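You operate a simulated robot arm through the tools that you are given. There is no shell and no other tool. Be economical: measure what you need, move in short steps, check, and stop when the job is done.

Carry out the task below with a simulated two-armed robot. There is one attempt and no reset: what you move stays moved.

Task
Roll the trim strip flat, then wax a patch on it.
Fine: the track is held steady with the other hand while the roller is pushed through; load the wax block at the wax cake and put it back where it stood. Set down upright: wax block. A coat counts when it lies all over at full strength: go over it till it gets no stronger.

The check looks at the end state, three seconds after you hand in, the way a careful person would. Anything else that was tipped, shoved, dropped, spilled or broken makes it a failure.

Robot
Two 7-joint arms with two-finger parallel grippers on one trunk, on a base that drives. Base frame: it is fixed to the floor where the robot stands at the start and does not move with it; the origin is under the middle of the robot, x ahead of it, y to its left, z up. Units: m, rad, N and s.
The left shoulder is at the start at [0.05, 0.187, 1.135], the right one opposite. With the tool pointing down near the work surface each hand reaches from about 0.1 to 0.66 m from the robot's upright axis, wherever it stands, measured 20 degrees to its own side. Places, roughly: roller [0.5, 0, 0.9]; trim strip [0.5, 0.2, 0.8]; wax cake [0.5, 1.3, 0.8]. Payload 3.43 kg a hand.
Tool frame (each hand has its own): the origin (TCP) lies between the finger pads and is the grasp point; the fingertips stand 0.03 m ahead of it; z points along the fingers, y is the line along which they close. The gripper opens to 0.094 m. The fingers are 0.028 m wide and 0.01 m thick; the gripper's body (0.05 by 0.096 m) begins 0.055 m behind the TCP.
Orientation is that of the tool frame in the base frame, as a unit quaternion [w, x, y, z]. With the fingers straight down and closing along the base's y, the tool's x points along the base's -x, its y along +y and its z along -z.

Tools
- The arms move only by the tool send_rows. It takes "left_steps", "right_steps" or both (then of equal length, played together; a hand with none holds still); each is a list of rows, each a list of 3 entries, a list of its own where there are three numbers: the turn, a rotation vector about the base's x, y, z in units of 180 degrees (1.0 is 180 degrees), then the shift along the base's x, y, z in units of 150 mm (1.0 is 150 mm), then the opening in per cent of the stroke, from 0 (shut) to 100 (fully open). In form: [[[wx, wy, wz], [x, y, z], gripper], ...]. A call has 1 to 8 rows; each row is the pose to reach, as a shift and turn from the pose commanded when the call began. A call with a number of a shift or a turn outside -1 to 1 is refused whole. A row lasts 0.2 s, in which the tool goes at most 0.05 m and 0.15 rad; a call with a longer step from one row to the next is refused whole, and so is a gripper value outside its range. A pose out of reach is approached as far as the arm can. The call stops where the force on the tool passes 60 N (or 10 N more than at its start, if that is more) or the arm is blocked; 0.2 s more then pass. The fingers move at their own pace (about 0.153 m/s each) and stop on an object; they squeeze with about 30 N. The grip force told is the motor's: it shows also when the fingers shut on nothing. Time passes only in rows, and 0.2 s behind the last, so rows that repeat a pose let the fingers close. The reply holds the time, the measured pose of the TCP, the force on the tool along the base axes, the opening and the grip force, in the units named above and with some noise, with the torque about the TCP (base axes, N m) and any sound that the robot's microphone picked up.
- Cameras (640 x 400 px; columns grow to the right, rows downward): "scene" is now at [0.1437, 0.0053, 1.2928]; the picture's right is [0.08, -1.00, 0.00], its down [-0.62, -0.05, -0.78] and it looks along [0.78, 0.06, -0.62] (base axes); focal length 229 px, centre (320, 200). "left" rides on the left gripper at [0.076, -0.014, -0.103] in its tool frame; the picture's right is [0.18, 0.98, 0.00], its down [-0.75, 0.14, -0.64] and it looks along [-0.63, 0.12, 0.77] (tool axes); focal length 243 px, centre (320, 200). "right" rides on the right gripper at [0.076, 0.014, -0.102] in its tool frame; the picture's right is [-0.18, 0.98, 0.00], its down [-0.75, -0.14, -0.64] and it looks along [-0.63, -0.12, 0.77] (tool axes); focal length 243 px, centre (320, 200). There is no depth. A picture from a camera that has moved, and an enlarged one, comes with that camera's place and axes in the base frame and with its lens.
- snapshot(camera): a new picture of that camera. No time passes.
- move_column(by): slides the trunk up (or, below 0, down) by that many m; the arms and the scene camera ride with it, the base frame stays. It gives what a move gives, with no picture.
- base_move(legs): drives the robot by 1 to 6 legs, each [ahead, left, turn to the left] in m, m and rad, along the robot's own axes; the way and the turn of a leg run together, so that a leg with both is an arc; at most 1.5 m and 3.142 rad a leg. The arms and the cameras ride along, it lands a little off, and it stops where it bumps. It gives what a move gives.
- head_to(pan, tilt): turns the head with the scene camera to pan (to the left, within 1.396 rad either way) and tilt (down, from -0.506 to 1.204), counted from straight ahead of the robot. It gives what a move gives.
- enlarge(camera, box): a new picture of the part [left, top, right, bottom] of that camera's present view, enlarged. No time passes.
- job_done(): hands the job in; it is judged then, once.

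Work in short steps. Places have to be worked out from the pictures, the camera data and where the tool is seen: move nearer, look again, correct. Check each grasp and each placing, and mend what went wrong. You have 120 turns and 100 pictures in all, those below and enlarged ones among them. Open the grippers and draw the arms clear of the work before you hand the job in, unless the task says otherwise.

The tools are called after ">>>" as name(argument=value, ...) on one line, values as JSON. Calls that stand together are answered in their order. send_rows: Moves the arms, as the interface text tells. Its arguments: {"type":"object","properties":{"left_steps":{"type":"array"},"right_steps":{"type":"array"}},"required":[]} The other tools are called the same way: move_column (by) slides the trunk up or down; base_move (legs) drives the base; head_to (pan, tilt) turns the head that bears the scene camera; snapshot (camera) takes a picture; enlarge (camera, box) takes an enlarged picture of a part of a camera's view; job_done () hands the job in.

At the start:

```text
time_s: 0.0
left_tcp_pos: [0.3691, 0.2661, 1.1267]
left_ee_rot: [0.0, 0.0, 1.0, 0.0]
left_wrist_force: [0.7, -1.1, 0.3]
left_torque: [0.0, 0.01, 0.01]
left_grip_width: 0.0941
left_grasp_force: 0.0
right_tcp_pos: [0.3881, -0.1091, 1.1423]
right_ee_rot: [-0.001, -0.001, 1.0, 0.0]
right_wrist_force: [0.6, 0.3, 0.2]
right_torque: [0.03, 0.01, -0.01]
right_grip_width: 0.094
right_grasp_force: 0.1
trunk travel left (down, up): [-0.35, 0.082]
robot x, y, heading: [0.0007, 0.0009, -0.003]
head pan, tilt: [0.079, 0.672]
```

scene: 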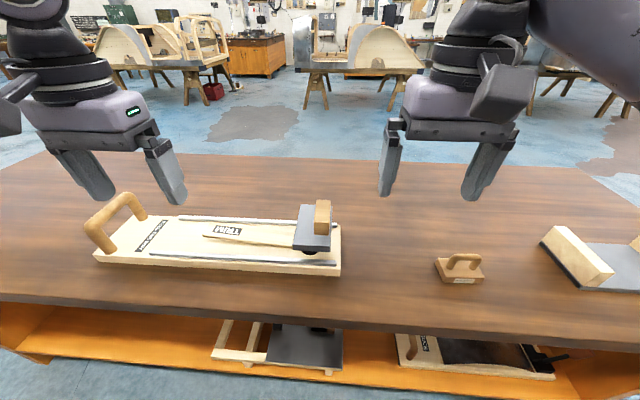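
right: 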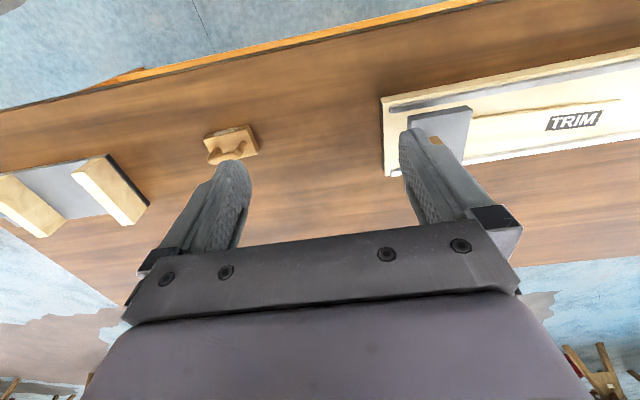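
left: 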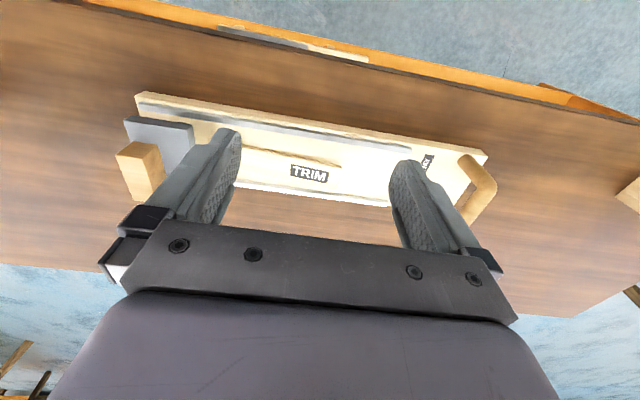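

The scene shows a track board with a roller carriage at its right end, a handle at its left end, and a wax block to the right. I'll enlarge these for detail.

>>> enlarge(camera="scene", box=[80, 170, 360, 345])

>>> enlarge(camera="scene", box=[400, 190, 640, 340])

>>> enlarge(camera="left", box=[100, 70, 520, 240])

```text
2.29 times, centred on (220, 258) of scene
camera zoom: at [0.1437, 0.0053, 1.2928], right [0.08, -1.0, 0.0], down [-0.62, -0.05, -0.78], along [0.78, 0.06, -0.62], focal length 523 px, centre (549, 69)
```

zoom: 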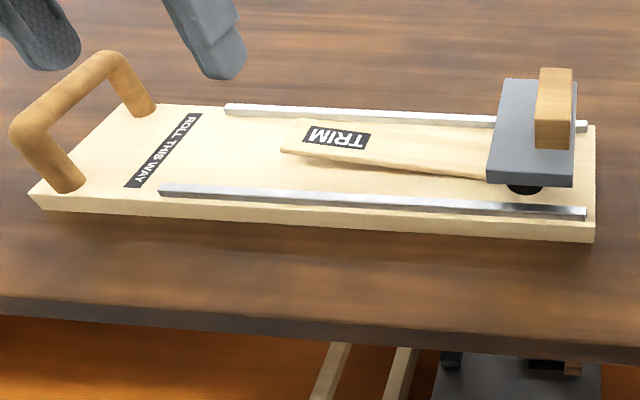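

```text
2.67 times, centred on (520, 265) of scene
camera zoom: at [0.1437, 0.0053, 1.2928], right [0.08, -1.0, 0.0], down [-0.62, -0.05, -0.78], along [0.78, 0.06, -0.62], focal length 610 px, centre (-213, 27)
```

zoom: 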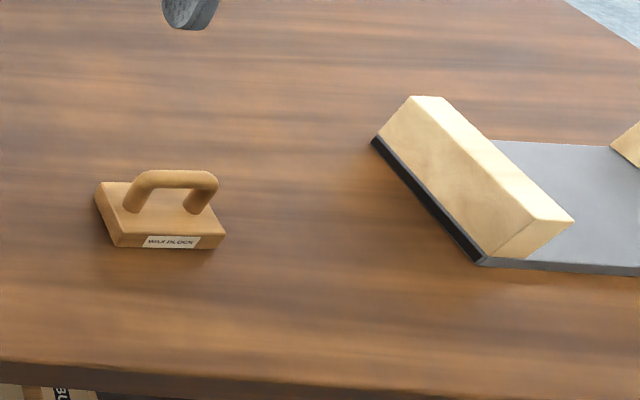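

```text
1.52 times, centred on (310, 155) of left
camera zoom: at [0.2931, 0.2517, 1.2292], right [-0.18, 0.98, 0.0], down [0.75, 0.14, 0.64], along [0.63, 0.12, -0.77], focal length 370 px, centre (335, 269)
```

zoom: 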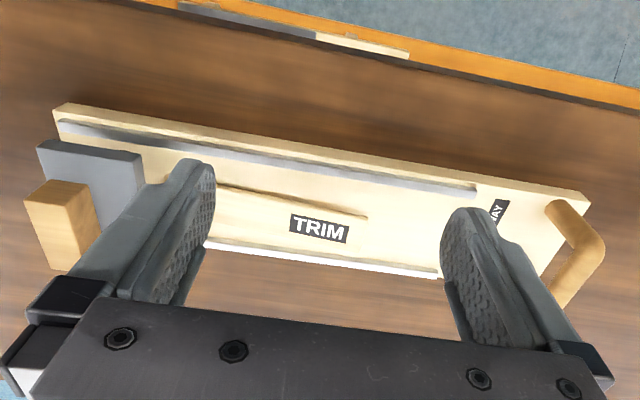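

Board runs y≈-0.02..0.60, x≈0.47..0.62, with the roller at its right end and the hold handle at y≈0.58. I'll bring the right hand's camera nearer to the roller and look left with the head for the wax cake.

>>> send_rows(right_steps=[[[0, 0, 0], [0, 0.3, -0.1], 100], [[0, 0, 0], [0, 0.6, -0.3], 100], [[0, 0, 0], [0, 0.75, -0.5], 100]])

>>> head_to(pan=1.1, tilt=0.6)

>>> snapshot(camera="scene")

>>> snapshot(camera="right")

```text
refused: row 2 steps farther than a row can; nothing moved
```

```text
time_s: 1.3
left_tcp_pos: [0.3695, 0.265, 1.1269]
left_ee_rot: [0.0, 0.0, 1.0, 0.001]
left_wrist_force: [-0.9, -0.6, -0.4]
left_torque: [-0.02, 0.0, -0.01]
left_grip_width: 0.0941
left_grasp_force: 0.0
right_tcp_pos: [0.3886, -0.1078, 1.1409]
right_ee_rot: [0.0, 0.0, 1.0, 0.0]
right_wrist_force: [-0.1, 0.6, -0.4]
right_torque: [0.01, 0.01, 0.0]
right_grip_width: 0.0941
right_grasp_force: 0.1
trunk travel left (down, up): [-0.35, 0.082]
robot x, y, heading: [0.0014, 0.002, -0.0]
head pan, tilt: [1.1, 0.6]
```

```text
93 pictures are left
camera scene: at [0.0981, 0.0773, 1.2989], right [0.89, -0.45, 0.0], down [-0.26, -0.5, -0.83], along [0.38, 0.73, -0.56], focal length 229 px, centre (320, 200)
```

scene: 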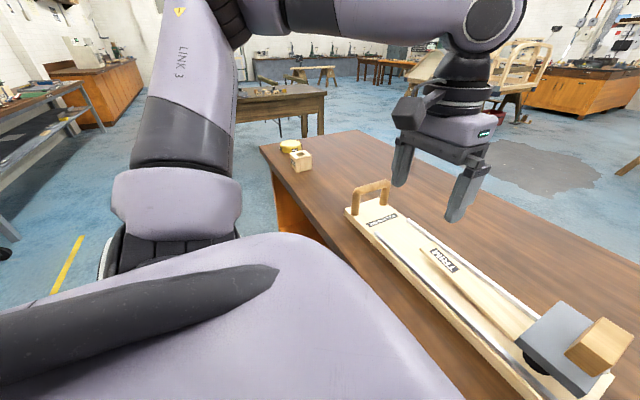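

```text
92 pictures are left
camera right: at [0.312, -0.0951, 1.2451], right [0.18, 0.98, 0.0], down [0.75, -0.14, 0.64], along [0.63, -0.12, -0.77], focal length 243 px, centre (320, 200)
```

right: 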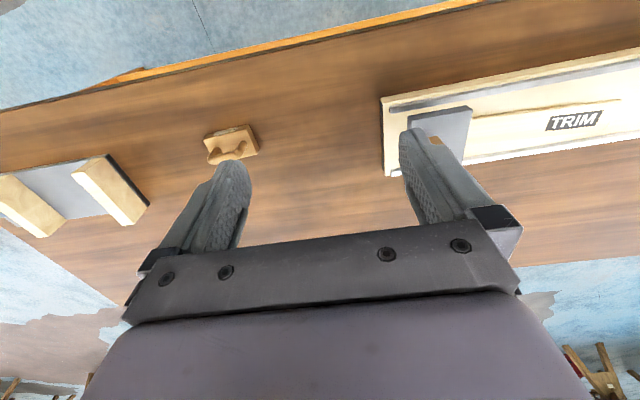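

The wax cake stands far left on the same bench. I'll drive left 0.3 m so both the hold handle and the roller's travel lie within reach, then look.

>>> base_move(legs=[[0, 0.3, 0]])

>>> head_to(pan=0.0, tilt=0.75)

>>> snapshot(camera="scene")

>>> snapshot(camera="right")

>>> snapshot(camera="left")

```text
time_s: 3.4
left_tcp_pos: [0.3687, 0.5704, 1.127]
left_ee_rot: [0.0, 0.0, 1.0, 0.001]
left_wrist_force: [0.1, -0.3, -0.2]
left_torque: [-0.03, 0.01, -0.01]
left_grip_width: 0.0938
left_grasp_force: 0.1
right_tcp_pos: [0.3875, 0.1951, 1.1413]
right_ee_rot: [-0.001, -0.001, 1.0, 0.0]
right_wrist_force: [-0.4, 0.7, -0.9]
right_torque: [-0.03, 0.0, -0.01]
right_grip_width: 0.0943
right_grasp_force: 0.0
trunk travel left (down, up): [-0.35, 0.082]
robot x, y, heading: [-0.0046, 0.3033, -0.001]
head pan, tilt: [1.1, 0.6]
```

```text
time_s: 4.7
left_tcp_pos: [0.3685, 0.5713, 1.1271]
left_ee_rot: [0.0, 0.0, 1.0, 0.001]
left_wrist_force: [-0.4, 1.1, -0.2]
left_torque: [0.02, -0.02, 0.02]
left_grip_width: 0.094
left_grasp_force: 0.1
right_tcp_pos: [0.3876, 0.1947, 1.1403]
right_ee_rot: [0.001, 0.0, 1.0, 0.001]
right_wrist_force: [-1.0, 1.2, 0.1]
right_torque: [-0.03, 0.02, -0.02]
right_grip_width: 0.0939
right_grasp_force: 0.1
trunk travel left (down, up): [-0.35, 0.082]
robot x, y, heading: [0.0022, 0.3028, 0.002]
head pan, tilt: [0.0, 0.75]
```

```text
91 pictures are left
camera scene: at [0.1406, 0.3034, 1.2861], right [0.0, -1.0, 0.0], down [-0.68, 0.0, -0.73], along [0.73, 0.0, -0.68], focal length 229 px, centre (320, 200)
```

scene: 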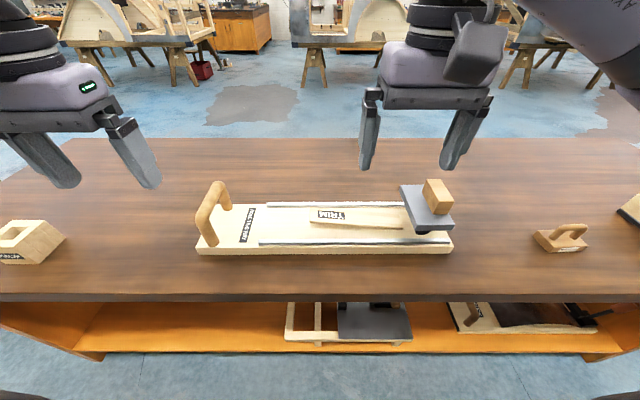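

```text
90 pictures are left
camera right: at [0.312, 0.2098, 1.2451], right [0.18, 0.98, 0.0], down [0.75, -0.14, 0.64], along [0.63, -0.12, -0.77], focal length 243 px, centre (320, 200)
```

right: 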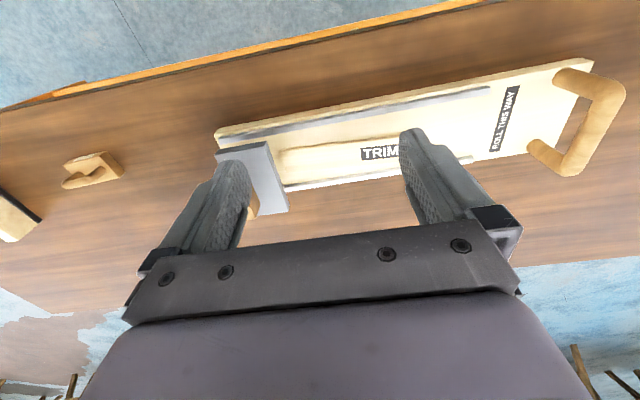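

```text
89 pictures are left
camera left: at [0.2928, 0.5565, 1.2292], right [-0.18, 0.98, 0.0], down [0.75, 0.14, 0.64], along [0.63, 0.12, -0.77], focal length 243 px, centre (320, 200)
```

left: 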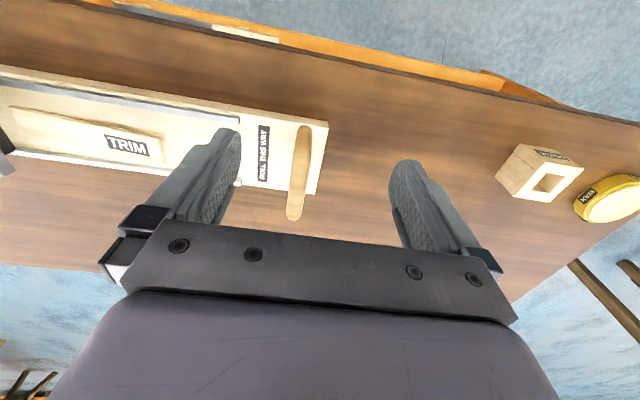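

The base now sits well between the two. I'll enlarge the roller end and the handle for measurement.

>>> enlarge(camera="scene", box=[180, 165, 340, 265])

>>> enlarge(camera="scene", box=[320, 165, 480, 265])

```text
4.00 times, centred on (260, 215) of scene
camera zoom: at [0.1406, 0.3034, 1.2861], right [0.0, -1.0, 0.0], down [-0.68, 0.0, -0.73], along [0.73, 0.0, -0.68], focal length 914 px, centre (560, 140)
```

zoom: 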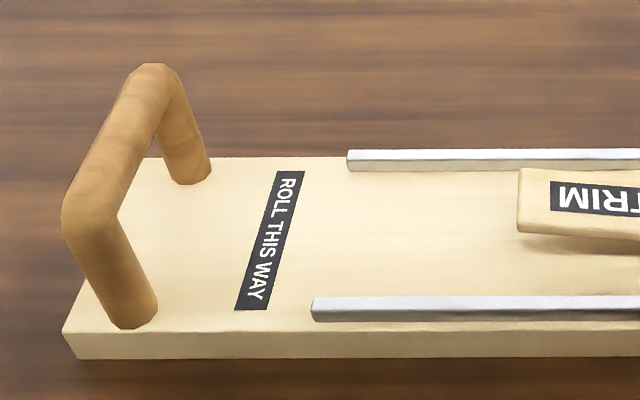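

```text
4.00 times, centred on (400, 215) of scene
camera zoom: at [0.1406, 0.3034, 1.2861], right [0.0, -1.0, 0.0], down [-0.68, 0.0, -0.73], along [0.73, 0.0, -0.68], focal length 914 px, centre (0, 140)
```

zoom: 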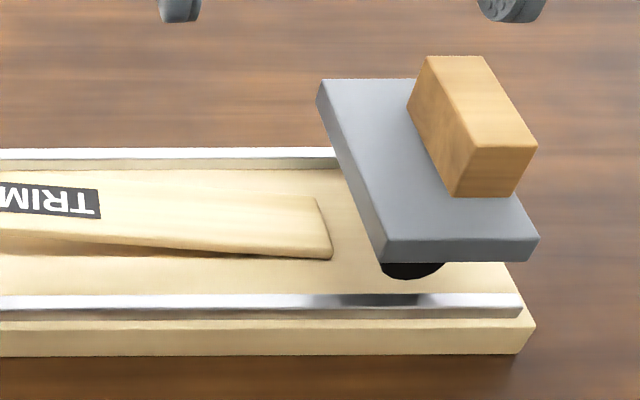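

Estimates: hold bar axis at about (0.545, 0.568, 0.905); roller block x 0.512–0.597, y 0.00–0.036, top z≈0.93. I'll move both hands to above these in part, then look.

>>> send_rows(left_steps=[[[0, 0, 0], [0.187, 0, -0.1], 100], [[0, 0, 0], [0.373, 0, -0.2], 100], [[0, 0, 0], [0.56, 0, -0.3], 100], [[0, 0, 0], [0.747, 0, -0.4], 100], [[0, 0, 0], [0.933, 0, -0.5], 100]], right_steps=[[[0, 0, 0], [0.16, -0.18, -0.05], 100], [[0, 0, 0], [0.32, -0.36, -0.1], 100], [[0, 0, 0], [0.48, -0.54, -0.15], 100], [[0, 0, 0], [0.64, -0.72, -0.2], 100], [[0, 0, 0], [0.8, -0.9, -0.25], 100]])

>>> snapshot(camera="right")

>>> snapshot(camera="left")

>>> snapshot(camera="scene")

```text
time_s: 5.9
left_tcp_pos: [0.5098, 0.5697, 1.0525]
left_ee_rot: [0.0, 0.0, 1.0, 0.0]
left_wrist_force: [0.8, 0.9, 0.0]
left_torque: [0.03, 0.0, -0.02]
left_grip_width: 0.0942
left_grasp_force: 0.0
right_tcp_pos: [0.5094, 0.0603, 1.1018]
right_ee_rot: [-0.001, 0.0, 1.0, -0.001]
right_wrist_force: [0.1, -0.1, -0.1]
right_torque: [-0.02, -0.01, -0.01]
right_grip_width: 0.0939
right_grasp_force: 0.0
trunk travel left (down, up): [-0.35, 0.082]
robot x, y, heading: [0.0007, 0.3084, 0.003]
head pan, tilt: [0.0, 0.75]
```

```text
86 pictures are left
camera right: at [0.4336, 0.0739, 1.2058], right [0.18, 0.98, 0.0], down [0.75, -0.14, 0.64], along [0.63, -0.12, -0.77], focal length 243 px, centre (320, 200)
```

right: 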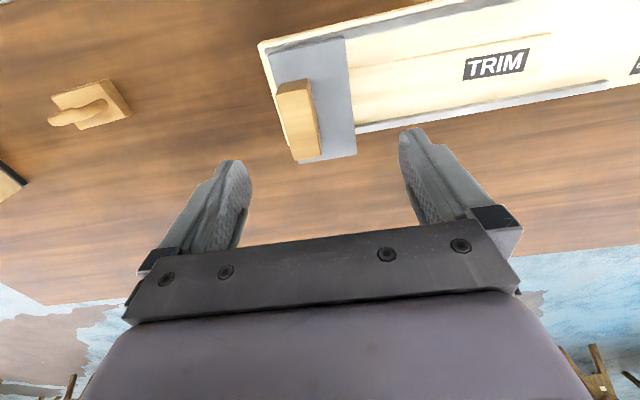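

```text
85 pictures are left
camera left: at [0.4336, 0.5559, 1.1547], right [-0.18, 0.98, 0.0], down [0.75, 0.14, 0.64], along [0.63, 0.12, -0.77], focal length 243 px, centre (320, 200)
```

left: 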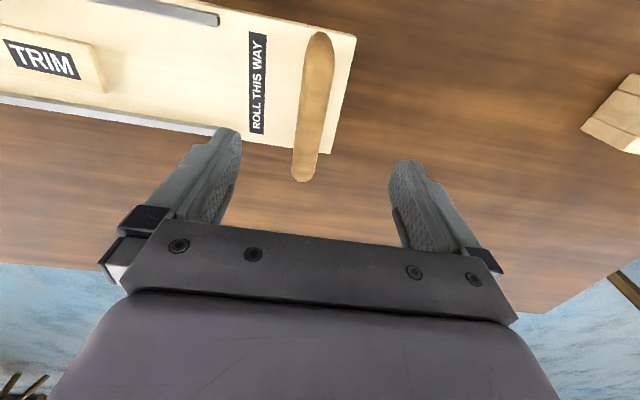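

```text
84 pictures are left
camera scene: at [0.1415, 0.3033, 1.2859], right [0.0, -1.0, 0.0], down [-0.68, 0.0, -0.73], along [0.73, 0.0, -0.68], focal length 229 px, centre (320, 200)
```

scene: 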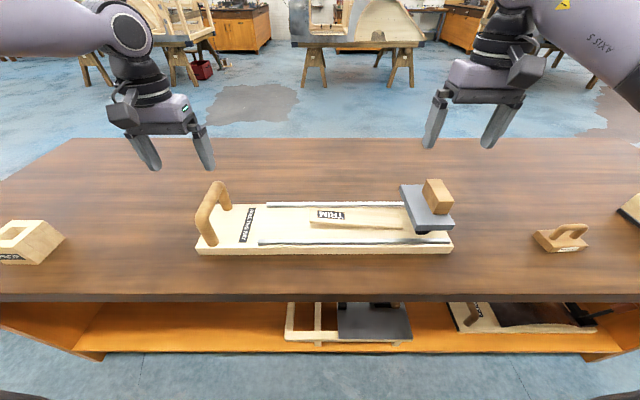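

Refined: bar at y≈0.566, x≈0.545; block centre about (0.55, 0.025). I'll lower the left hand around the bar and the right hand to just above the block.

>>> send_rows(left_steps=[[[0, 0, 0], [0.233, -0.027, 0], 100], [[0, 0, 0], [0.233, -0.027, -0.2], 100], [[0, 0, 0], [0.233, -0.027, -0.4], 100], [[0, 0, 0], [0.233, -0.027, -0.6], 100], [[0, 0, 0], [0.233, -0.027, -0.8], 100], [[0, 0, 0], [0.233, -0.027, -0.96], 100]], right_steps=[[[0, 0, 0], [0.2, -0.235, 0], 100], [[0, 0, 0], [0.27, -0.235, -0.2], 100], [[0, 0, 0], [0.27, -0.235, -0.4], 100], [[0, 0, 0], [0.27, -0.235, -0.6], 100], [[0, 0, 0], [0.27, -0.235, -0.8], 100], [[0, 0, 0], [0.27, -0.235, -0.945], 100]])

>>> snapshot(camera="right")

>>> snapshot(camera="left")

>>> enlarge(camera="scene", box=[160, 100, 480, 300])

```text
time_s: 7.3
left_tcp_pos: [0.5215, 0.5783, 0.9201]
left_ee_rot: [0.001, 0.0, 1.0, -0.001]
left_wrist_force: [-0.6, 1.1, 0.5]
left_torque: [-0.01, 0.01, -0.01]
left_grip_width: 0.0941
left_grasp_force: 0.1
left hand out of reach, approached as far as the arm can: row 3, 4, 5, 6
right_tcp_pos: [0.5493, 0.0247, 0.9633]
right_ee_rot: [0.0, 0.0, 1.0, 0.0]
right_wrist_force: [-0.2, 0.4, -0.4]
right_torque: [0.0, -0.01, 0.01]
right_grip_width: 0.0941
right_grasp_force: 0.0
trunk travel left (down, up): [-0.35, 0.082]
robot x, y, heading: [0.0033, 0.3056, 0.001]
head pan, tilt: [0.0, 0.75]
```

```text
83 pictures are left
camera right: at [0.4729, 0.0388, 1.0668], right [0.18, 0.98, 0.0], down [0.75, -0.14, 0.64], along [0.63, -0.12, -0.77], focal length 243 px, centre (320, 200)
```

right: 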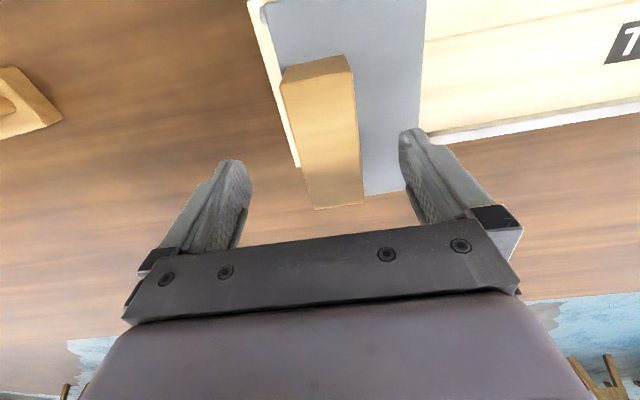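

```text
82 pictures are left
camera left: at [0.4456, 0.5653, 1.0212], right [-0.18, 0.98, 0.0], down [0.75, 0.14, 0.64], along [0.63, 0.12, -0.77], focal length 243 px, centre (320, 200)
```

left: 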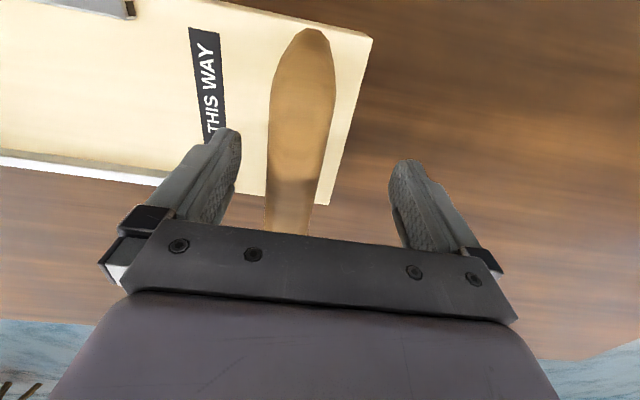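

```text
2.00 times, centred on (320, 200) of scene
camera zoom: at [0.1408, 0.3033, 1.2861], right [0.0, -1.0, 0.0], down [-0.68, 0.0, -0.73], along [0.73, 0.0, -0.68], focal length 457 px, centre (320, 200)
```

zoom: 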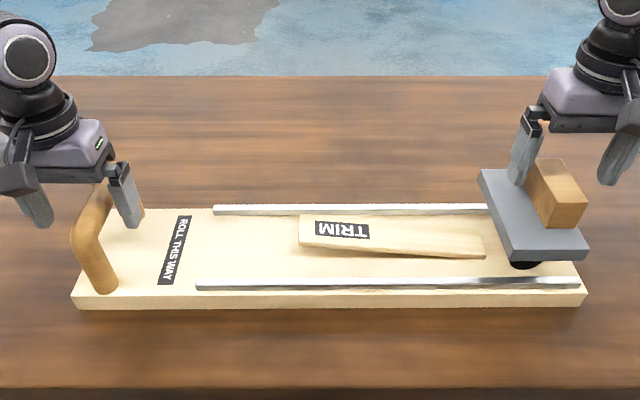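

The left arm just falls short. I'll lift both hands a little, drive forward 0.08 m and retry.

>>> send_rows(left_steps=[[[0, 0, 0], [-0.1, 0, 0.3], 100], [[0, 0, 0], [-0.2, 0, 0.6], 100]], right_steps=[[[0, 0, 0], [-0.1, 0, 0.3], 100], [[0, 0, 0], [-0.2, 0, 0.5], 100]])

>>> base_move(legs=[[0.08, 0, 0]])

```text
time_s: 7.9
left_tcp_pos: [0.4914, 0.578, 1.0092]
left_ee_rot: [0.0, -0.001, 1.0, 0.0]
left_wrist_force: [-0.1, -0.1, 0.2]
left_torque: [-0.01, -0.04, 0.02]
left_grip_width: 0.094
left_grasp_force: 0.0
right_tcp_pos: [0.5166, 0.0225, 1.0386]
right_ee_rot: [0.001, 0.0, 1.0, 0.0]
right_wrist_force: [-0.6, 0.1, 0.0]
right_torque: [-0.01, -0.03, 0.02]
right_grip_width: 0.0938
right_grasp_force: 0.0
trunk travel left (down, up): [-0.35, 0.082]
robot x, y, heading: [0.0043, 0.3052, -0.002]
head pan, tilt: [0.0, 0.75]
```

```text
time_s: 8.9
left_tcp_pos: [0.5731, 0.5789, 1.0088]
left_ee_rot: [0.0, -0.001, 1.0, -0.001]
left_wrist_force: [0.3, 0.3, 0.1]
left_torque: [0.01, -0.05, -0.04]
left_grip_width: 0.094
left_grasp_force: 0.0
right_tcp_pos: [0.5968, 0.025, 1.0368]
right_ee_rot: [-0.001, -0.002, 1.0, 0.0]
right_wrist_force: [-0.2, 0.3, 0.6]
right_torque: [-0.02, 0.04, 0.02]
right_grip_width: 0.0939
right_grasp_force: 0.1
trunk travel left (down, up): [-0.35, 0.082]
robot x, y, heading: [0.0779, 0.3046, -0.002]
head pan, tilt: [0.0, 0.75]
```

Now within reach. Lower both hands: left around the bar at z≈0.905, right straddling the block at z≈0.935.

>>> send_rows(left_steps=[[[0, 0, 0], [-0.187, -0.093, 0], 100], [[0, 0, 0], [-0.187, -0.093, -0.2], 100], [[0, 0, 0], [-0.187, -0.093, -0.4], 100], [[0, 0, 0], [-0.187, -0.093, -0.55], 100], [[0, 0, 0], [-0.187, -0.093, -0.69], 100]], right_steps=[[[0, 0, 0], [-0.3, 0.033, 0], 100], [[0, 0, 0], [-0.333, 0.033, -0.2], 100], [[0, 0, 0], [-0.333, 0.033, -0.4], 100], [[0, 0, 0], [-0.333, 0.033, -0.55], 100], [[0, 0, 0], [-0.333, 0.033, -0.67], 100]])

>>> snapshot(camera="scene")

>>> snapshot(camera="right")

>>> snapshot(camera="left")

```text
time_s: 10.1
left_tcp_pos: [0.5442, 0.5645, 0.9058]
left_ee_rot: [-0.001, -0.001, 1.0, 0.0]
left_wrist_force: [-0.8, 0.7, 0.1]
left_torque: [-0.03, -0.02, 0.03]
left_grip_width: 0.094
left_grasp_force: 0.1
right_tcp_pos: [0.5453, 0.0287, 0.9359]
right_ee_rot: [0.0, 0.0, 1.0, 0.0]
right_wrist_force: [0.6, -0.1, 0.4]
right_torque: [-0.01, 0.0, -0.03]
right_grip_width: 0.0939
right_grasp_force: 0.0
trunk travel left (down, up): [-0.35, 0.082]
robot x, y, heading: [0.0798, 0.3046, -0.003]
head pan, tilt: [0.0, 0.75]
```

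```text
80 pictures are left
camera scene: at [0.2208, 0.3036, 1.2861], right [0.0, -1.0, 0.0], down [-0.68, 0.0, -0.73], along [0.73, 0.0, -0.68], focal length 229 px, centre (320, 200)
```

scene: 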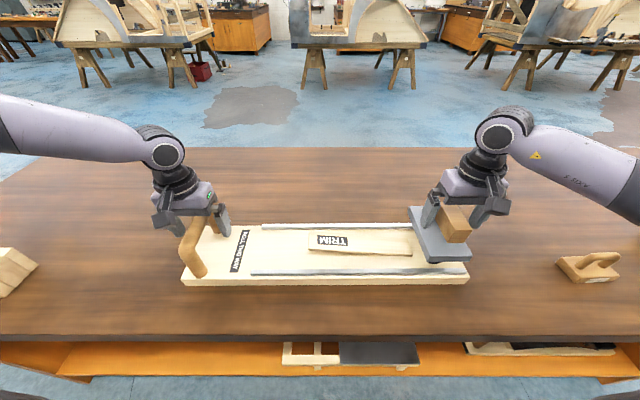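

```text
79 pictures are left
camera right: at [0.4693, 0.0432, 1.0398], right [0.18, 0.98, 0.0], down [0.75, -0.14, 0.64], along [0.63, -0.12, -0.77], focal length 243 px, centre (320, 200)
```

right: 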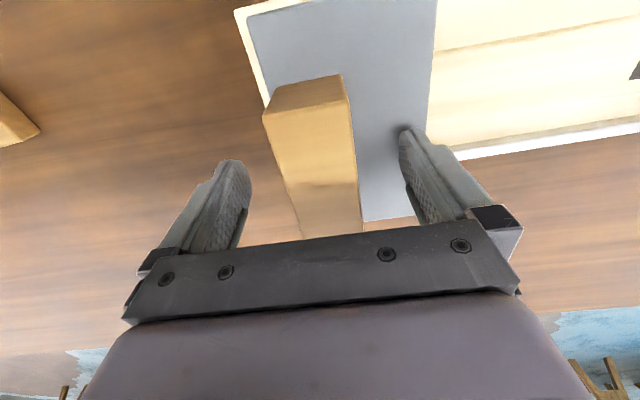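

```text
78 pictures are left
camera left: at [0.468, 0.5506, 1.0085], right [-0.19, 0.98, 0.0], down [0.75, 0.14, 0.64], along [0.63, 0.12, -0.77], focal length 243 px, centre (320, 200)
```

left: 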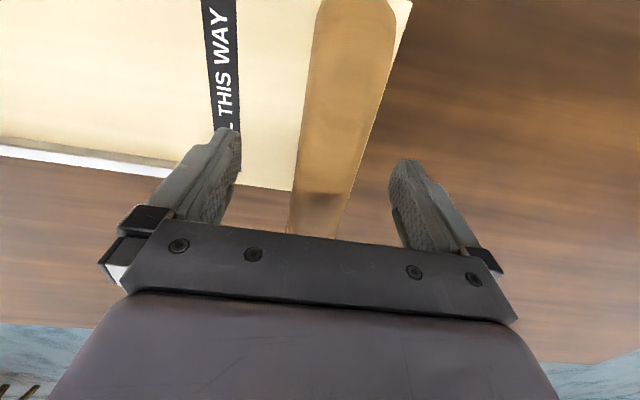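

Both hands straddle their targets well. I'll close both grippers.

>>> send_rows(left_steps=[[[0, 0, 0], [0, 0, 0], 50], [[0, 0, 0], [0, 0, 0], 30], [[0, 0, 0], [0, 0, 0], 0], [[0, 0, 0], [0, 0, 0], 0]], right_steps=[[[0, 0, 0], [0, 0, 0], 60], [[0, 0, 0], [0, 0, 0], 45], [[0, 0, 0], [0, 0, 0], 0], [[0, 0, 0], [0, 0, 0], 0]])

>>> snapshot(camera="scene")

```text
time_s: 11.1
left_tcp_pos: [0.5449, 0.5638, 0.9063]
left_ee_rot: [0.001, -0.001, 1.0, 0.0]
left_wrist_force: [-0.1, -11.8, 0.8]
left_torque: [0.19, 0.13, 0.4]
left_grip_width: 0.0324
left_grasp_force: 29.9
right_tcp_pos: [0.5457, 0.0303, 0.9357]
right_ee_rot: [0.0, -0.002, 1.0, 0.0]
right_wrist_force: [-1.9, 13.2, 0.8]
right_torque: [0.04, -0.44, 0.31]
right_grip_width: 0.0393
right_grasp_force: 29.8
trunk travel left (down, up): [-0.35, 0.082]
robot x, y, heading: [0.0752, 0.3065, 0.006]
head pan, tilt: [0.0, 0.75]
```

```text
77 pictures are left
camera scene: at [0.2208, 0.304, 1.2859], right [0.0, -1.0, 0.0], down [-0.68, 0.0, -0.73], along [0.73, 0.0, -0.68], focal length 229 px, centre (320, 200)
```

scene: 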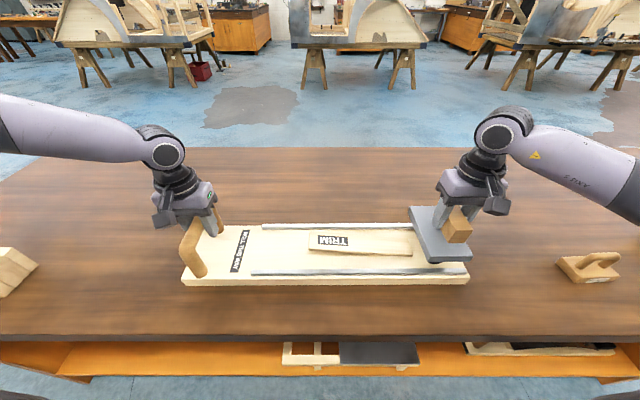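

Both grips are firm (32 mm bar, 39 mm block). I'll push the roller toward +y slowly at first and watch the forces.

>>> send_rows(right_steps=[[[0, 0, 0], [0, 0.08, 0], 0], [[0, 0, 0], [0, 0.16, 0], 0], [[0, 0, 0], [0, 0.24, 0], 0], [[0, 0, 0], [0, 0.32, 0], 0], [[0, 0, 0], [0, 0.4, 0], 0]], left_steps=[[[0, 0, 0], [0, 0, 0], 0], [[0, 0, 0], [0, 0, 0], 0], [[0, 0, 0], [0, 0, 0], 0], [[0, 0, 0], [0, 0, 0], 0], [[0, 0, 0], [0, 0, 0], 0]])

>>> snapshot(camera="scene")

```text
time_s: 12.3
left_tcp_pos: [0.5438, 0.5645, 0.9062]
left_ee_rot: [0.0, -0.002, 1.0, 0.0]
left_wrist_force: [0.1, 17.9, 4.1]
left_torque: [0.07, -0.13, 0.47]
left_grip_width: 0.0323
left_grasp_force: 29.6
right_tcp_pos: [0.5471, 0.0883, 0.9364]
right_ee_rot: [-0.002, 0.0, 1.0, -0.001]
right_wrist_force: [-1.5, -15.2, -1.0]
right_torque: [0.09, 0.27, 0.23]
right_grip_width: 0.0395
right_grasp_force: 30.1
trunk travel left (down, up): [-0.35, 0.082]
robot x, y, heading: [0.0815, 0.3048, 0.002]
head pan, tilt: [0.0, 0.75]
```

```text
76 pictures are left
camera scene: at [0.2207, 0.3041, 1.286], right [0.0, -1.0, 0.0], down [-0.68, 0.0, -0.73], along [0.73, 0.0, -0.68], focal length 229 px, centre (320, 200)
```

scene: 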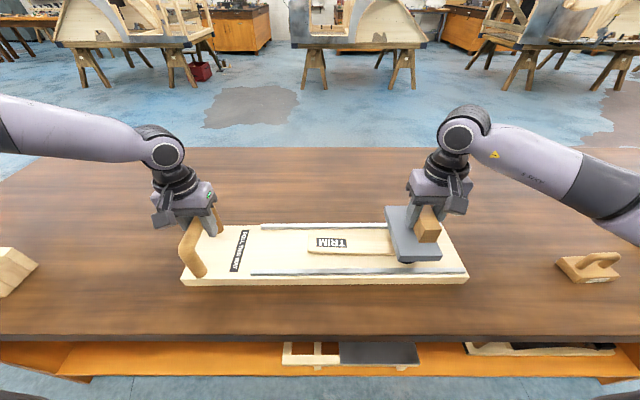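

The roller slides and the board is held. Continue pushing by 0.15 m.

>>> send_rows(right_steps=[[[0, 0, 0], [0, 0.12, 0], 0], [[0, 0, 0], [0, 0.24, 0], 0], [[0, 0, 0], [0, 0.36, 0], 0], [[0, 0, 0], [0, 0.48, 0], 0], [[0, 0, 0], [0, 0.6, 0], 0], [[0, 0, 0], [0, 0.72, 0], 0], [[0, 0, 0], [0, 0.84, 0], 0], [[0, 0, 0], [0, 0.96, 0], 0]], left_steps=[[[0, 0, 0], [0, 0, 0], 0], [[0, 0, 0], [0, 0, 0], 0], [[0, 0, 0], [0, 0, 0], 0], [[0, 0, 0], [0, 0, 0], 0], [[0, 0, 0], [0, 0, 0], 0], [[0, 0, 0], [0, 0, 0], 0], [[0, 0, 0], [0, 0, 0], 0], [[0, 0, 0], [0, 0, 0], 0]])

>>> enlarge(camera="scene", box=[140, 130, 500, 310])

```text
time_s: 14.1
left_tcp_pos: [0.545, 0.5642, 0.9061]
left_ee_rot: [0.001, -0.001, 1.0, 0.0]
left_wrist_force: [0.6, 11.6, 1.4]
left_torque: [0.07, 0.02, 0.37]
left_grip_width: 0.0321
left_grasp_force: 29.5
right_tcp_pos: [0.5455, 0.2343, 0.937]
right_ee_rot: [-0.001, -0.001, 1.0, 0.0]
right_wrist_force: [-2.4, -12.6, 0.6]
right_torque: [0.29, -0.01, 0.44]
right_grip_width: 0.0394
right_grasp_force: 29.9
trunk travel left (down, up): [-0.35, 0.082]
robot x, y, heading: [0.0756, 0.3046, 0.003]
head pan, tilt: [0.0, 0.75]
```

```text
1.78 times, centred on (320, 220) of scene
camera zoom: at [0.221, 0.3033, 1.286], right [0.0, -1.0, 0.0], down [-0.68, 0.0, -0.73], along [0.73, 0.0, -0.68], focal length 406 px, centre (320, 164)
```

zoom: 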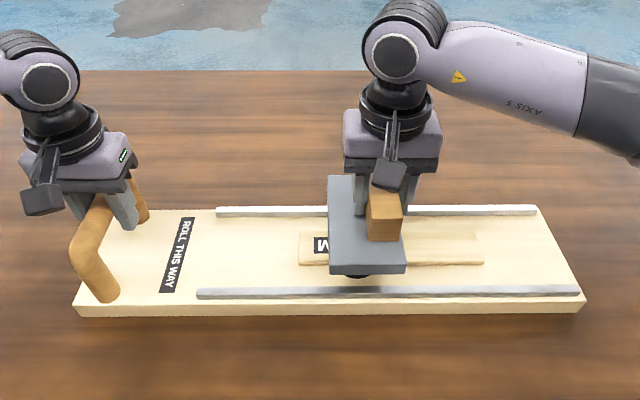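

Roller is mid-strip; about 0.15 m more clears the strip end. Continue.

>>> send_rows(right_steps=[[[0, 0, 0], [0, 0.12, 0], 0], [[0, 0, 0], [0, 0.24, 0], 0], [[0, 0, 0], [0, 0.36, 0], 0], [[0, 0, 0], [0, 0.48, 0], 0], [[0, 0, 0], [0, 0.6, 0], 0], [[0, 0, 0], [0, 0.72, 0], 0], [[0, 0, 0], [0, 0.84, 0], 0], [[0, 0, 0], [0, 0.96, 0], 0]], left_steps=[[[0, 0, 0], [0, 0, 0], 0], [[0, 0, 0], [0, 0, 0], 0], [[0, 0, 0], [0, 0, 0], 0], [[0, 0, 0], [0, 0, 0], 0], [[0, 0, 0], [0, 0, 0], 0], [[0, 0, 0], [0, 0, 0], 0], [[0, 0, 0], [0, 0, 0], 0], [[0, 0, 0], [0, 0, 0], 0]])

>>> enlarge(camera="scene", box=[140, 130, 500, 310])

```text
time_s: 14.8
left_tcp_pos: [0.5459, 0.5741, 0.9068]
left_ee_rot: [0.0, -0.006, 1.0, 0.011]
left_wrist_force: [1.2, 4.9, 4.5]
left_torque: [-0.15, 0.2, 0.33]
left_grip_width: 0.0324
left_grasp_force: 30.5
right_tcp_pos: [0.552, 0.2618, 0.9356]
right_ee_rot: [-0.002, 0.009, 1.0, -0.016]
right_wrist_force: [-1.4, -6.7, -0.6]
right_torque: [0.22, -0.27, 0.78]
right_grip_width: 0.04
right_grasp_force: 29.7
trunk travel left (down, up): [-0.35, 0.082]
robot x, y, heading: [0.0803, 0.305, 0.002]
head pan, tilt: [0.0, 0.75]
stopped in row 3 (right hand): the force on the tool passed its limit (the readings are from after the stop); the commanded pose is now the measured one
```

```text
1.78 times, centred on (320, 220) of scene
camera zoom: at [0.2201, 0.3031, 1.2863], right [0.0, -1.0, 0.0], down [-0.68, 0.0, -0.73], along [0.73, 0.0, -0.68], focal length 406 px, centre (320, 164)
```

zoom: 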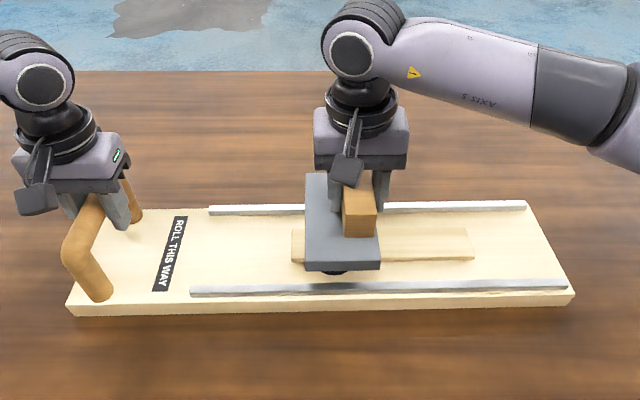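

The push met a hard stop at block y≈0.262, and the board shifted about 1 cm. I'll look closely before doing more.

>>> enlarge(camera="scene", box=[230, 210, 430, 310])

>>> snapshot(camera="right")

>>> snapshot(camera="left")

```text
3.20 times, centred on (330, 260) of scene
camera zoom: at [0.2201, 0.3031, 1.2863], right [0.0, -1.0, 0.0], down [-0.68, 0.0, -0.73], along [0.73, 0.0, -0.68], focal length 732 px, centre (288, 8)
```

zoom: 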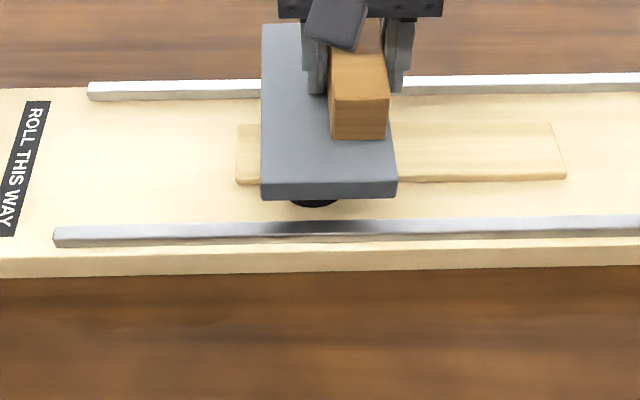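

```text
72 pictures are left
camera right: at [0.4748, 0.2802, 1.0389], right [0.2, 0.98, -0.03], down [0.75, -0.13, 0.65], along [0.63, -0.15, -0.76], focal length 243 px, centre (320, 200)
```

right: 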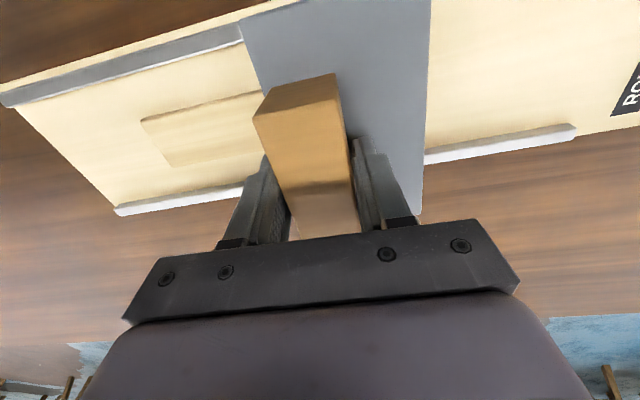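

```text
71 pictures are left
camera left: at [0.4692, 0.5572, 1.008], right [-0.2, 0.98, 0.02], down [0.75, 0.14, 0.64], along [0.63, 0.14, -0.76], focal length 243 px, centre (320, 200)
```

left: 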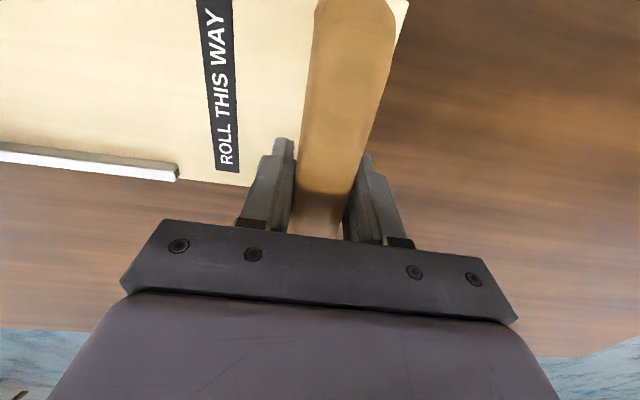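

Unclear whether it is an end stop or a snag; about a quarter of the strip lies ahead of the roller. I'll push gently in 3 mm steps to feel it.

>>> send_rows(right_steps=[[[0, 0, 0], [0, 0.02, 0], 0], [[0, 0, 0], [0, 0.04, 0], 0], [[0, 0, 0], [0, 0.06, 0], 0], [[0, 0, 0], [0, 0.08, 0], 0]], left_steps=[[[0, 0, 0], [0, 0, 0], 0], [[0, 0, 0], [0, 0, 0], 0], [[0, 0, 0], [0, 0, 0], 0], [[0, 0, 0], [0, 0, 0], 0]])

>>> enlarge(camera="scene", box=[230, 210, 430, 310])

```text
time_s: 15.8
left_tcp_pos: [0.5462, 0.5766, 0.9054]
left_ee_rot: [0.0, -0.007, 1.0, 0.016]
left_wrist_force: [5.3, 41.2, 7.0]
left_torque: [-0.43, 0.03, 0.39]
left_grip_width: 0.0326
left_grasp_force: 30.0
right_tcp_pos: [0.552, 0.2657, 0.9351]
right_ee_rot: [-0.002, 0.016, 1.0, -0.023]
right_wrist_force: [-5.1, -51.7, 8.3]
right_torque: [0.96, -0.36, 0.92]
right_grip_width: 0.0408
right_grasp_force: 29.9
trunk travel left (down, up): [-0.35, 0.082]
robot x, y, heading: [0.0789, 0.3029, 0.004]
head pan, tilt: [0.0, 0.75]
```

```text
3.20 times, centred on (330, 260) of scene
camera zoom: at [0.2194, 0.3018, 1.2864], right [0.0, -1.0, 0.0], down [-0.68, 0.0, -0.73], along [0.73, 0.0, -0.68], focal length 732 px, centre (288, 8)
```

zoom: 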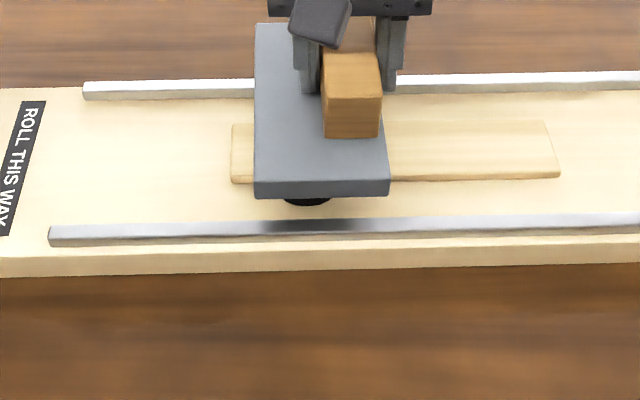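

Roller and board moved together, so that's the end of the roller's travel; the strip now looks flat. I'll relieve the force and bring the board back to its original place and yaw with both hands still gripping.

>>> send_rows(right_steps=[[[0, 0, 0], [0, -0.06, 0], 0], [[0, 0, 0.004], [-0.015, -0.1, 0], 0], [[0.007, 0, 0.008], [-0.03, -0.13, 0], 0], [[0.014, 0, 0.01], [-0.04, -0.16, 0], 0], [[0.014, 0, 0.01], [-0.04, -0.16, 0], 0]], left_steps=[[[0, 0, 0], [0, 0, 0], 0], [[0, 0, -0.001], [0, -0.022, 0], 0], [[-0.003, 0, -0.002], [0, -0.045, 0], 0], [[-0.007, 0, -0.004], [-0.005, -0.067, 0], 0], [[-0.007, 0, -0.004], [-0.005, -0.067, 0], 0]])

>>> enlarge(camera="scene", box=[140, 130, 500, 310])

```text
time_s: 17.1
left_tcp_pos: [0.544, 0.5626, 0.9057]
left_ee_rot: [0.0, 0.001, 1.0, -0.002]
left_wrist_force: [2.0, 20.2, 11.8]
left_torque: [-0.08, 0.13, 0.41]
left_grip_width: 0.0322
left_grasp_force: 30.4
right_tcp_pos: [0.5427, 0.2522, 0.9357]
right_ee_rot: [0.0, -0.005, 1.0, 0.008]
right_wrist_force: [1.3, -10.9, 4.6]
right_torque: [-0.41, 0.27, -0.45]
right_grip_width: 0.039
right_grasp_force: 29.7
trunk travel left (down, up): [-0.35, 0.082]
robot x, y, heading: [0.0785, 0.3065, 0.006]
head pan, tilt: [0.0, 0.75]
```

```text
1.78 times, centred on (320, 220) of scene
camera zoom: at [0.2197, 0.3039, 1.2862], right [0.0, -1.0, 0.0], down [-0.68, 0.0, -0.73], along [0.73, 0.0, -0.68], focal length 406 px, centre (320, 164)
```

zoom: 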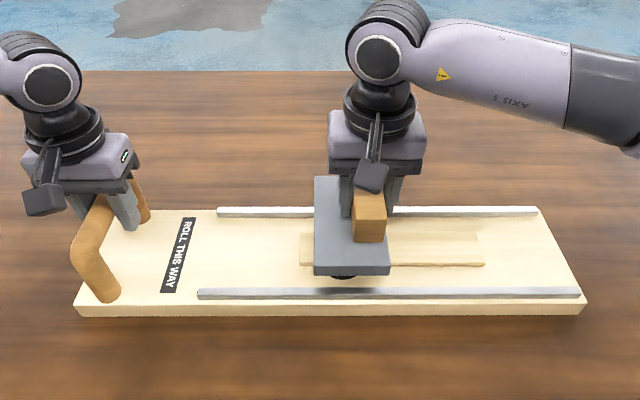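

The board is back at its original place. I'll open the right hand and lift it, keeping the left holding for now.

>>> send_rows(right_steps=[[[0, 0, 0], [0, 0, 0], 60], [[0, 0, 0], [0, 0, 0], 100], [[0, 0, 0], [0, 0, 0], 100], [[0, 0, 0], [0, 0, 0.25], 100], [[0, 0, 0], [0, -0.1, 0.5], 100], [[0, 0, 0], [0, -0.35, 0.7], 100], [[0, 0, 0], [-0.2, -0.6, 0.7], 100], [[0, 0, 0], [-0.4, -0.8, 0.7], 100]])

>>> snapshot(camera="right")

>>> enlarge(camera="scene", box=[180, 190, 480, 310])

```text
time_s: 18.9
left_tcp_pos: [0.5445, 0.5617, 0.9053]
left_ee_rot: [0.0, 0.0, 1.0, 0.0]
left_wrist_force: [-2.3, -5.8, 2.8]
left_torque: [0.34, 0.03, 0.15]
left_grip_width: 0.0325
left_grasp_force: 30.6
right_tcp_pos: [0.4851, 0.1275, 1.0417]
right_ee_rot: [-0.002, -0.005, 1.0, 0.007]
right_wrist_force: [-0.1, 0.5, 0.1]
right_torque: [-0.02, 0.03, -0.01]
right_grip_width: 0.0941
right_grasp_force: 0.1
trunk travel left (down, up): [-0.35, 0.082]
robot x, y, heading: [0.0802, 0.3048, 0.004]
head pan, tilt: [0.0, 0.75]
```

```text
68 pictures are left
camera right: at [0.4074, 0.1392, 1.1452], right [0.17, 0.98, 0.01], down [0.76, -0.14, 0.64], along [0.63, -0.1, -0.77], focal length 243 px, centre (320, 200)
```

right: 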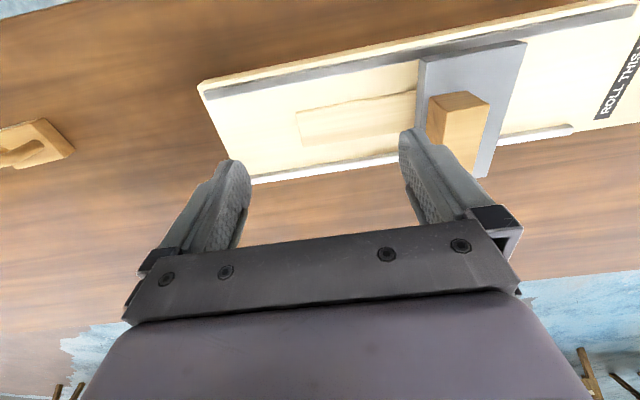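

```text
2.13 times, centred on (330, 250) of scene
camera zoom: at [0.2201, 0.3026, 1.2861], right [0.0, -1.0, 0.0], down [-0.68, 0.0, -0.73], along [0.73, 0.0, -0.68], focal length 488 px, centre (299, 93)
```

zoom: 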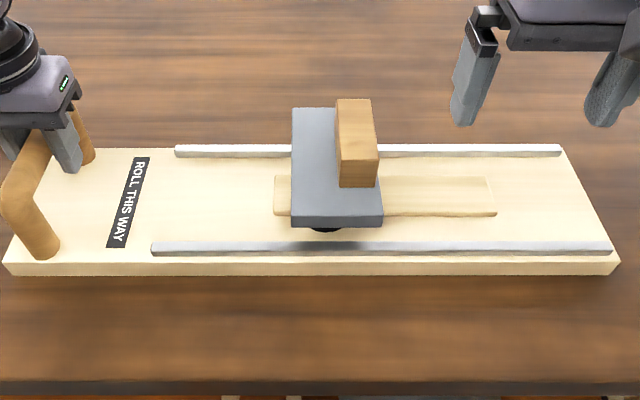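

Strip lies flat all along, parallel to the rails. I'll release the left hand and lift it clear, then check the board stays put.

>>> send_rows(left_steps=[[[0, 0, 0], [0, 0, 0], 60], [[0, 0, 0], [0, 0, 0], 100], [[0, 0, 0], [0, 0, 0], 100], [[0, 0, 0], [0, 0, 0.25], 100], [[0, 0, 0], [0, 0, 0.5], 100], [[0, 0, 0], [-0.2, 0, 0.75], 100], [[0, 0, 0], [-0.4, 0, 0.95], 100]], right_steps=[[[0, 0, 0], [0, 0, 0], 100], [[0, 0, 0], [0, 0, 0.2], 100], [[0, 0, 0], [0, 0, 0.4], 100], [[0, 0, 0], [-0.2, -0.2, 0.5], 100], [[0, 0, 0], [-0.3, -0.4, 0.5], 100], [[0, 0, 0], [-0.4, -0.6, 0.5], 100], [[0, 0, 0], [-0.4, -0.8, 0.5], 100]])

>>> snapshot(camera="right")

>>> snapshot(camera="scene")

```text
time_s: 20.4
left_tcp_pos: [0.485, 0.5618, 1.0486]
left_ee_rot: [-0.001, 0.001, 1.0, -0.001]
left_wrist_force: [-0.9, 0.1, 0.6]
left_torque: [0.02, -0.04, 0.01]
left_grip_width: 0.0943
left_grasp_force: 0.1
right_tcp_pos: [0.425, 0.0099, 1.1168]
right_ee_rot: [0.0, -0.006, 1.0, 0.007]
right_wrist_force: [-0.4, 0.2, 0.4]
right_torque: [0.01, 0.01, 0.02]
right_grip_width: 0.0941
right_grasp_force: 0.1
trunk travel left (down, up): [-0.35, 0.082]
robot x, y, heading: [0.0841, 0.3082, 0.002]
head pan, tilt: [0.0, 0.75]
```

```text
66 pictures are left
camera right: at [0.3485, 0.022, 1.2213], right [0.17, 0.98, 0.01], down [0.76, -0.14, 0.64], along [0.63, -0.1, -0.77], focal length 243 px, centre (320, 200)
```

right: 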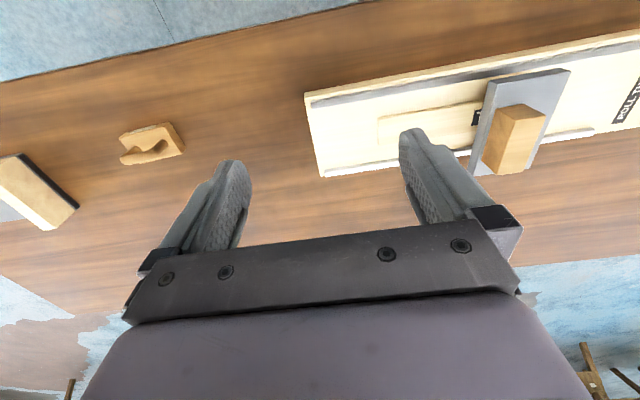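

```text
65 pictures are left
camera scene: at [0.2198, 0.3032, 1.2861], right [0.0, -1.0, 0.0], down [-0.68, 0.0, -0.73], along [0.73, 0.0, -0.68], focal length 229 px, centre (320, 200)
```

scene: 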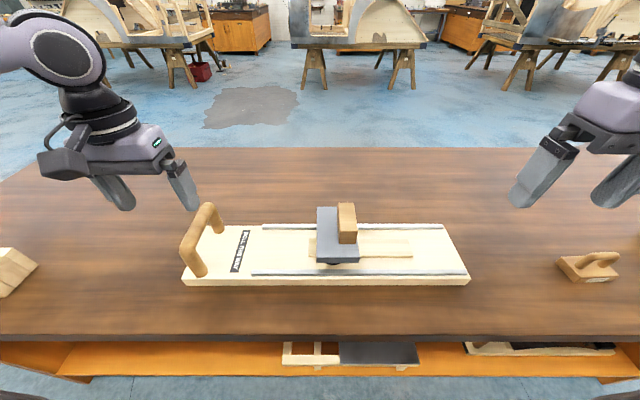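

Board and roller stay put. Next the wax block: drive right 0.4 m and view it closely.

>>> base_move(legs=[[0, -0.42, 0]])

>>> snapshot(camera="right")

>>> enlarge(camera="scene", box=[340, 200, 500, 300])

```text
time_s: 23.0
left_tcp_pos: [0.4876, 0.141, 1.0469]
left_ee_rot: [-0.001, 0.005, 1.0, -0.001]
left_wrist_force: [-0.1, -0.4, 0.2]
left_torque: [0.01, 0.02, -0.03]
left_grip_width: 0.094
left_grasp_force: 0.0
right_tcp_pos: [0.4206, -0.4102, 1.1158]
right_ee_rot: [0.0, 0.001, 1.0, 0.007]
right_wrist_force: [-0.5, 0.4, -1.0]
right_torque: [0.02, 0.01, 0.0]
right_grip_width: 0.094
right_grasp_force: 0.2
trunk travel left (down, up): [-0.35, 0.082]
robot x, y, heading: [0.0783, -0.1112, -0.01]
head pan, tilt: [0.0, 0.75]
```

```text
64 pictures are left
camera right: at [0.3436, -0.3974, 1.221], right [0.19, 0.98, 0.01], down [0.75, -0.15, 0.64], along [0.63, -0.11, -0.77], focal length 243 px, centre (320, 200)
```

right: 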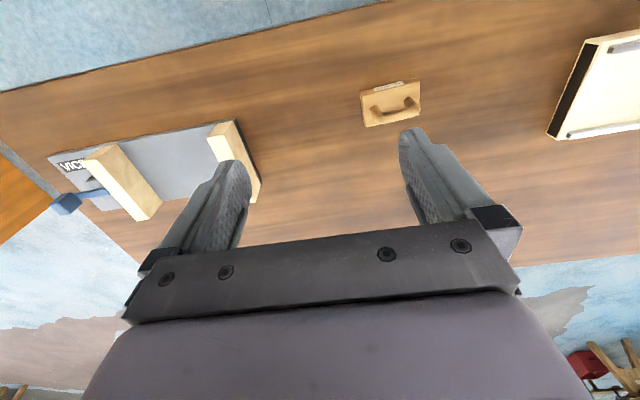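

```text
4.00 times, centred on (420, 250) of scene
camera zoom: at [0.2185, -0.1151, 1.2861], right [-0.01, -1.0, 0.0], down [-0.68, 0.01, -0.73], along [0.73, -0.01, -0.68], focal length 914 px, centre (-80, 0)
```

zoom: 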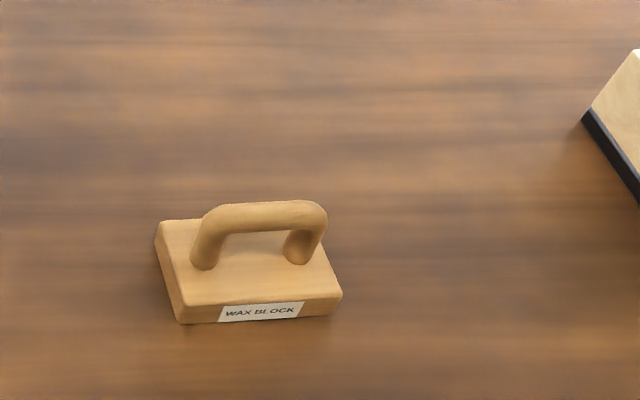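

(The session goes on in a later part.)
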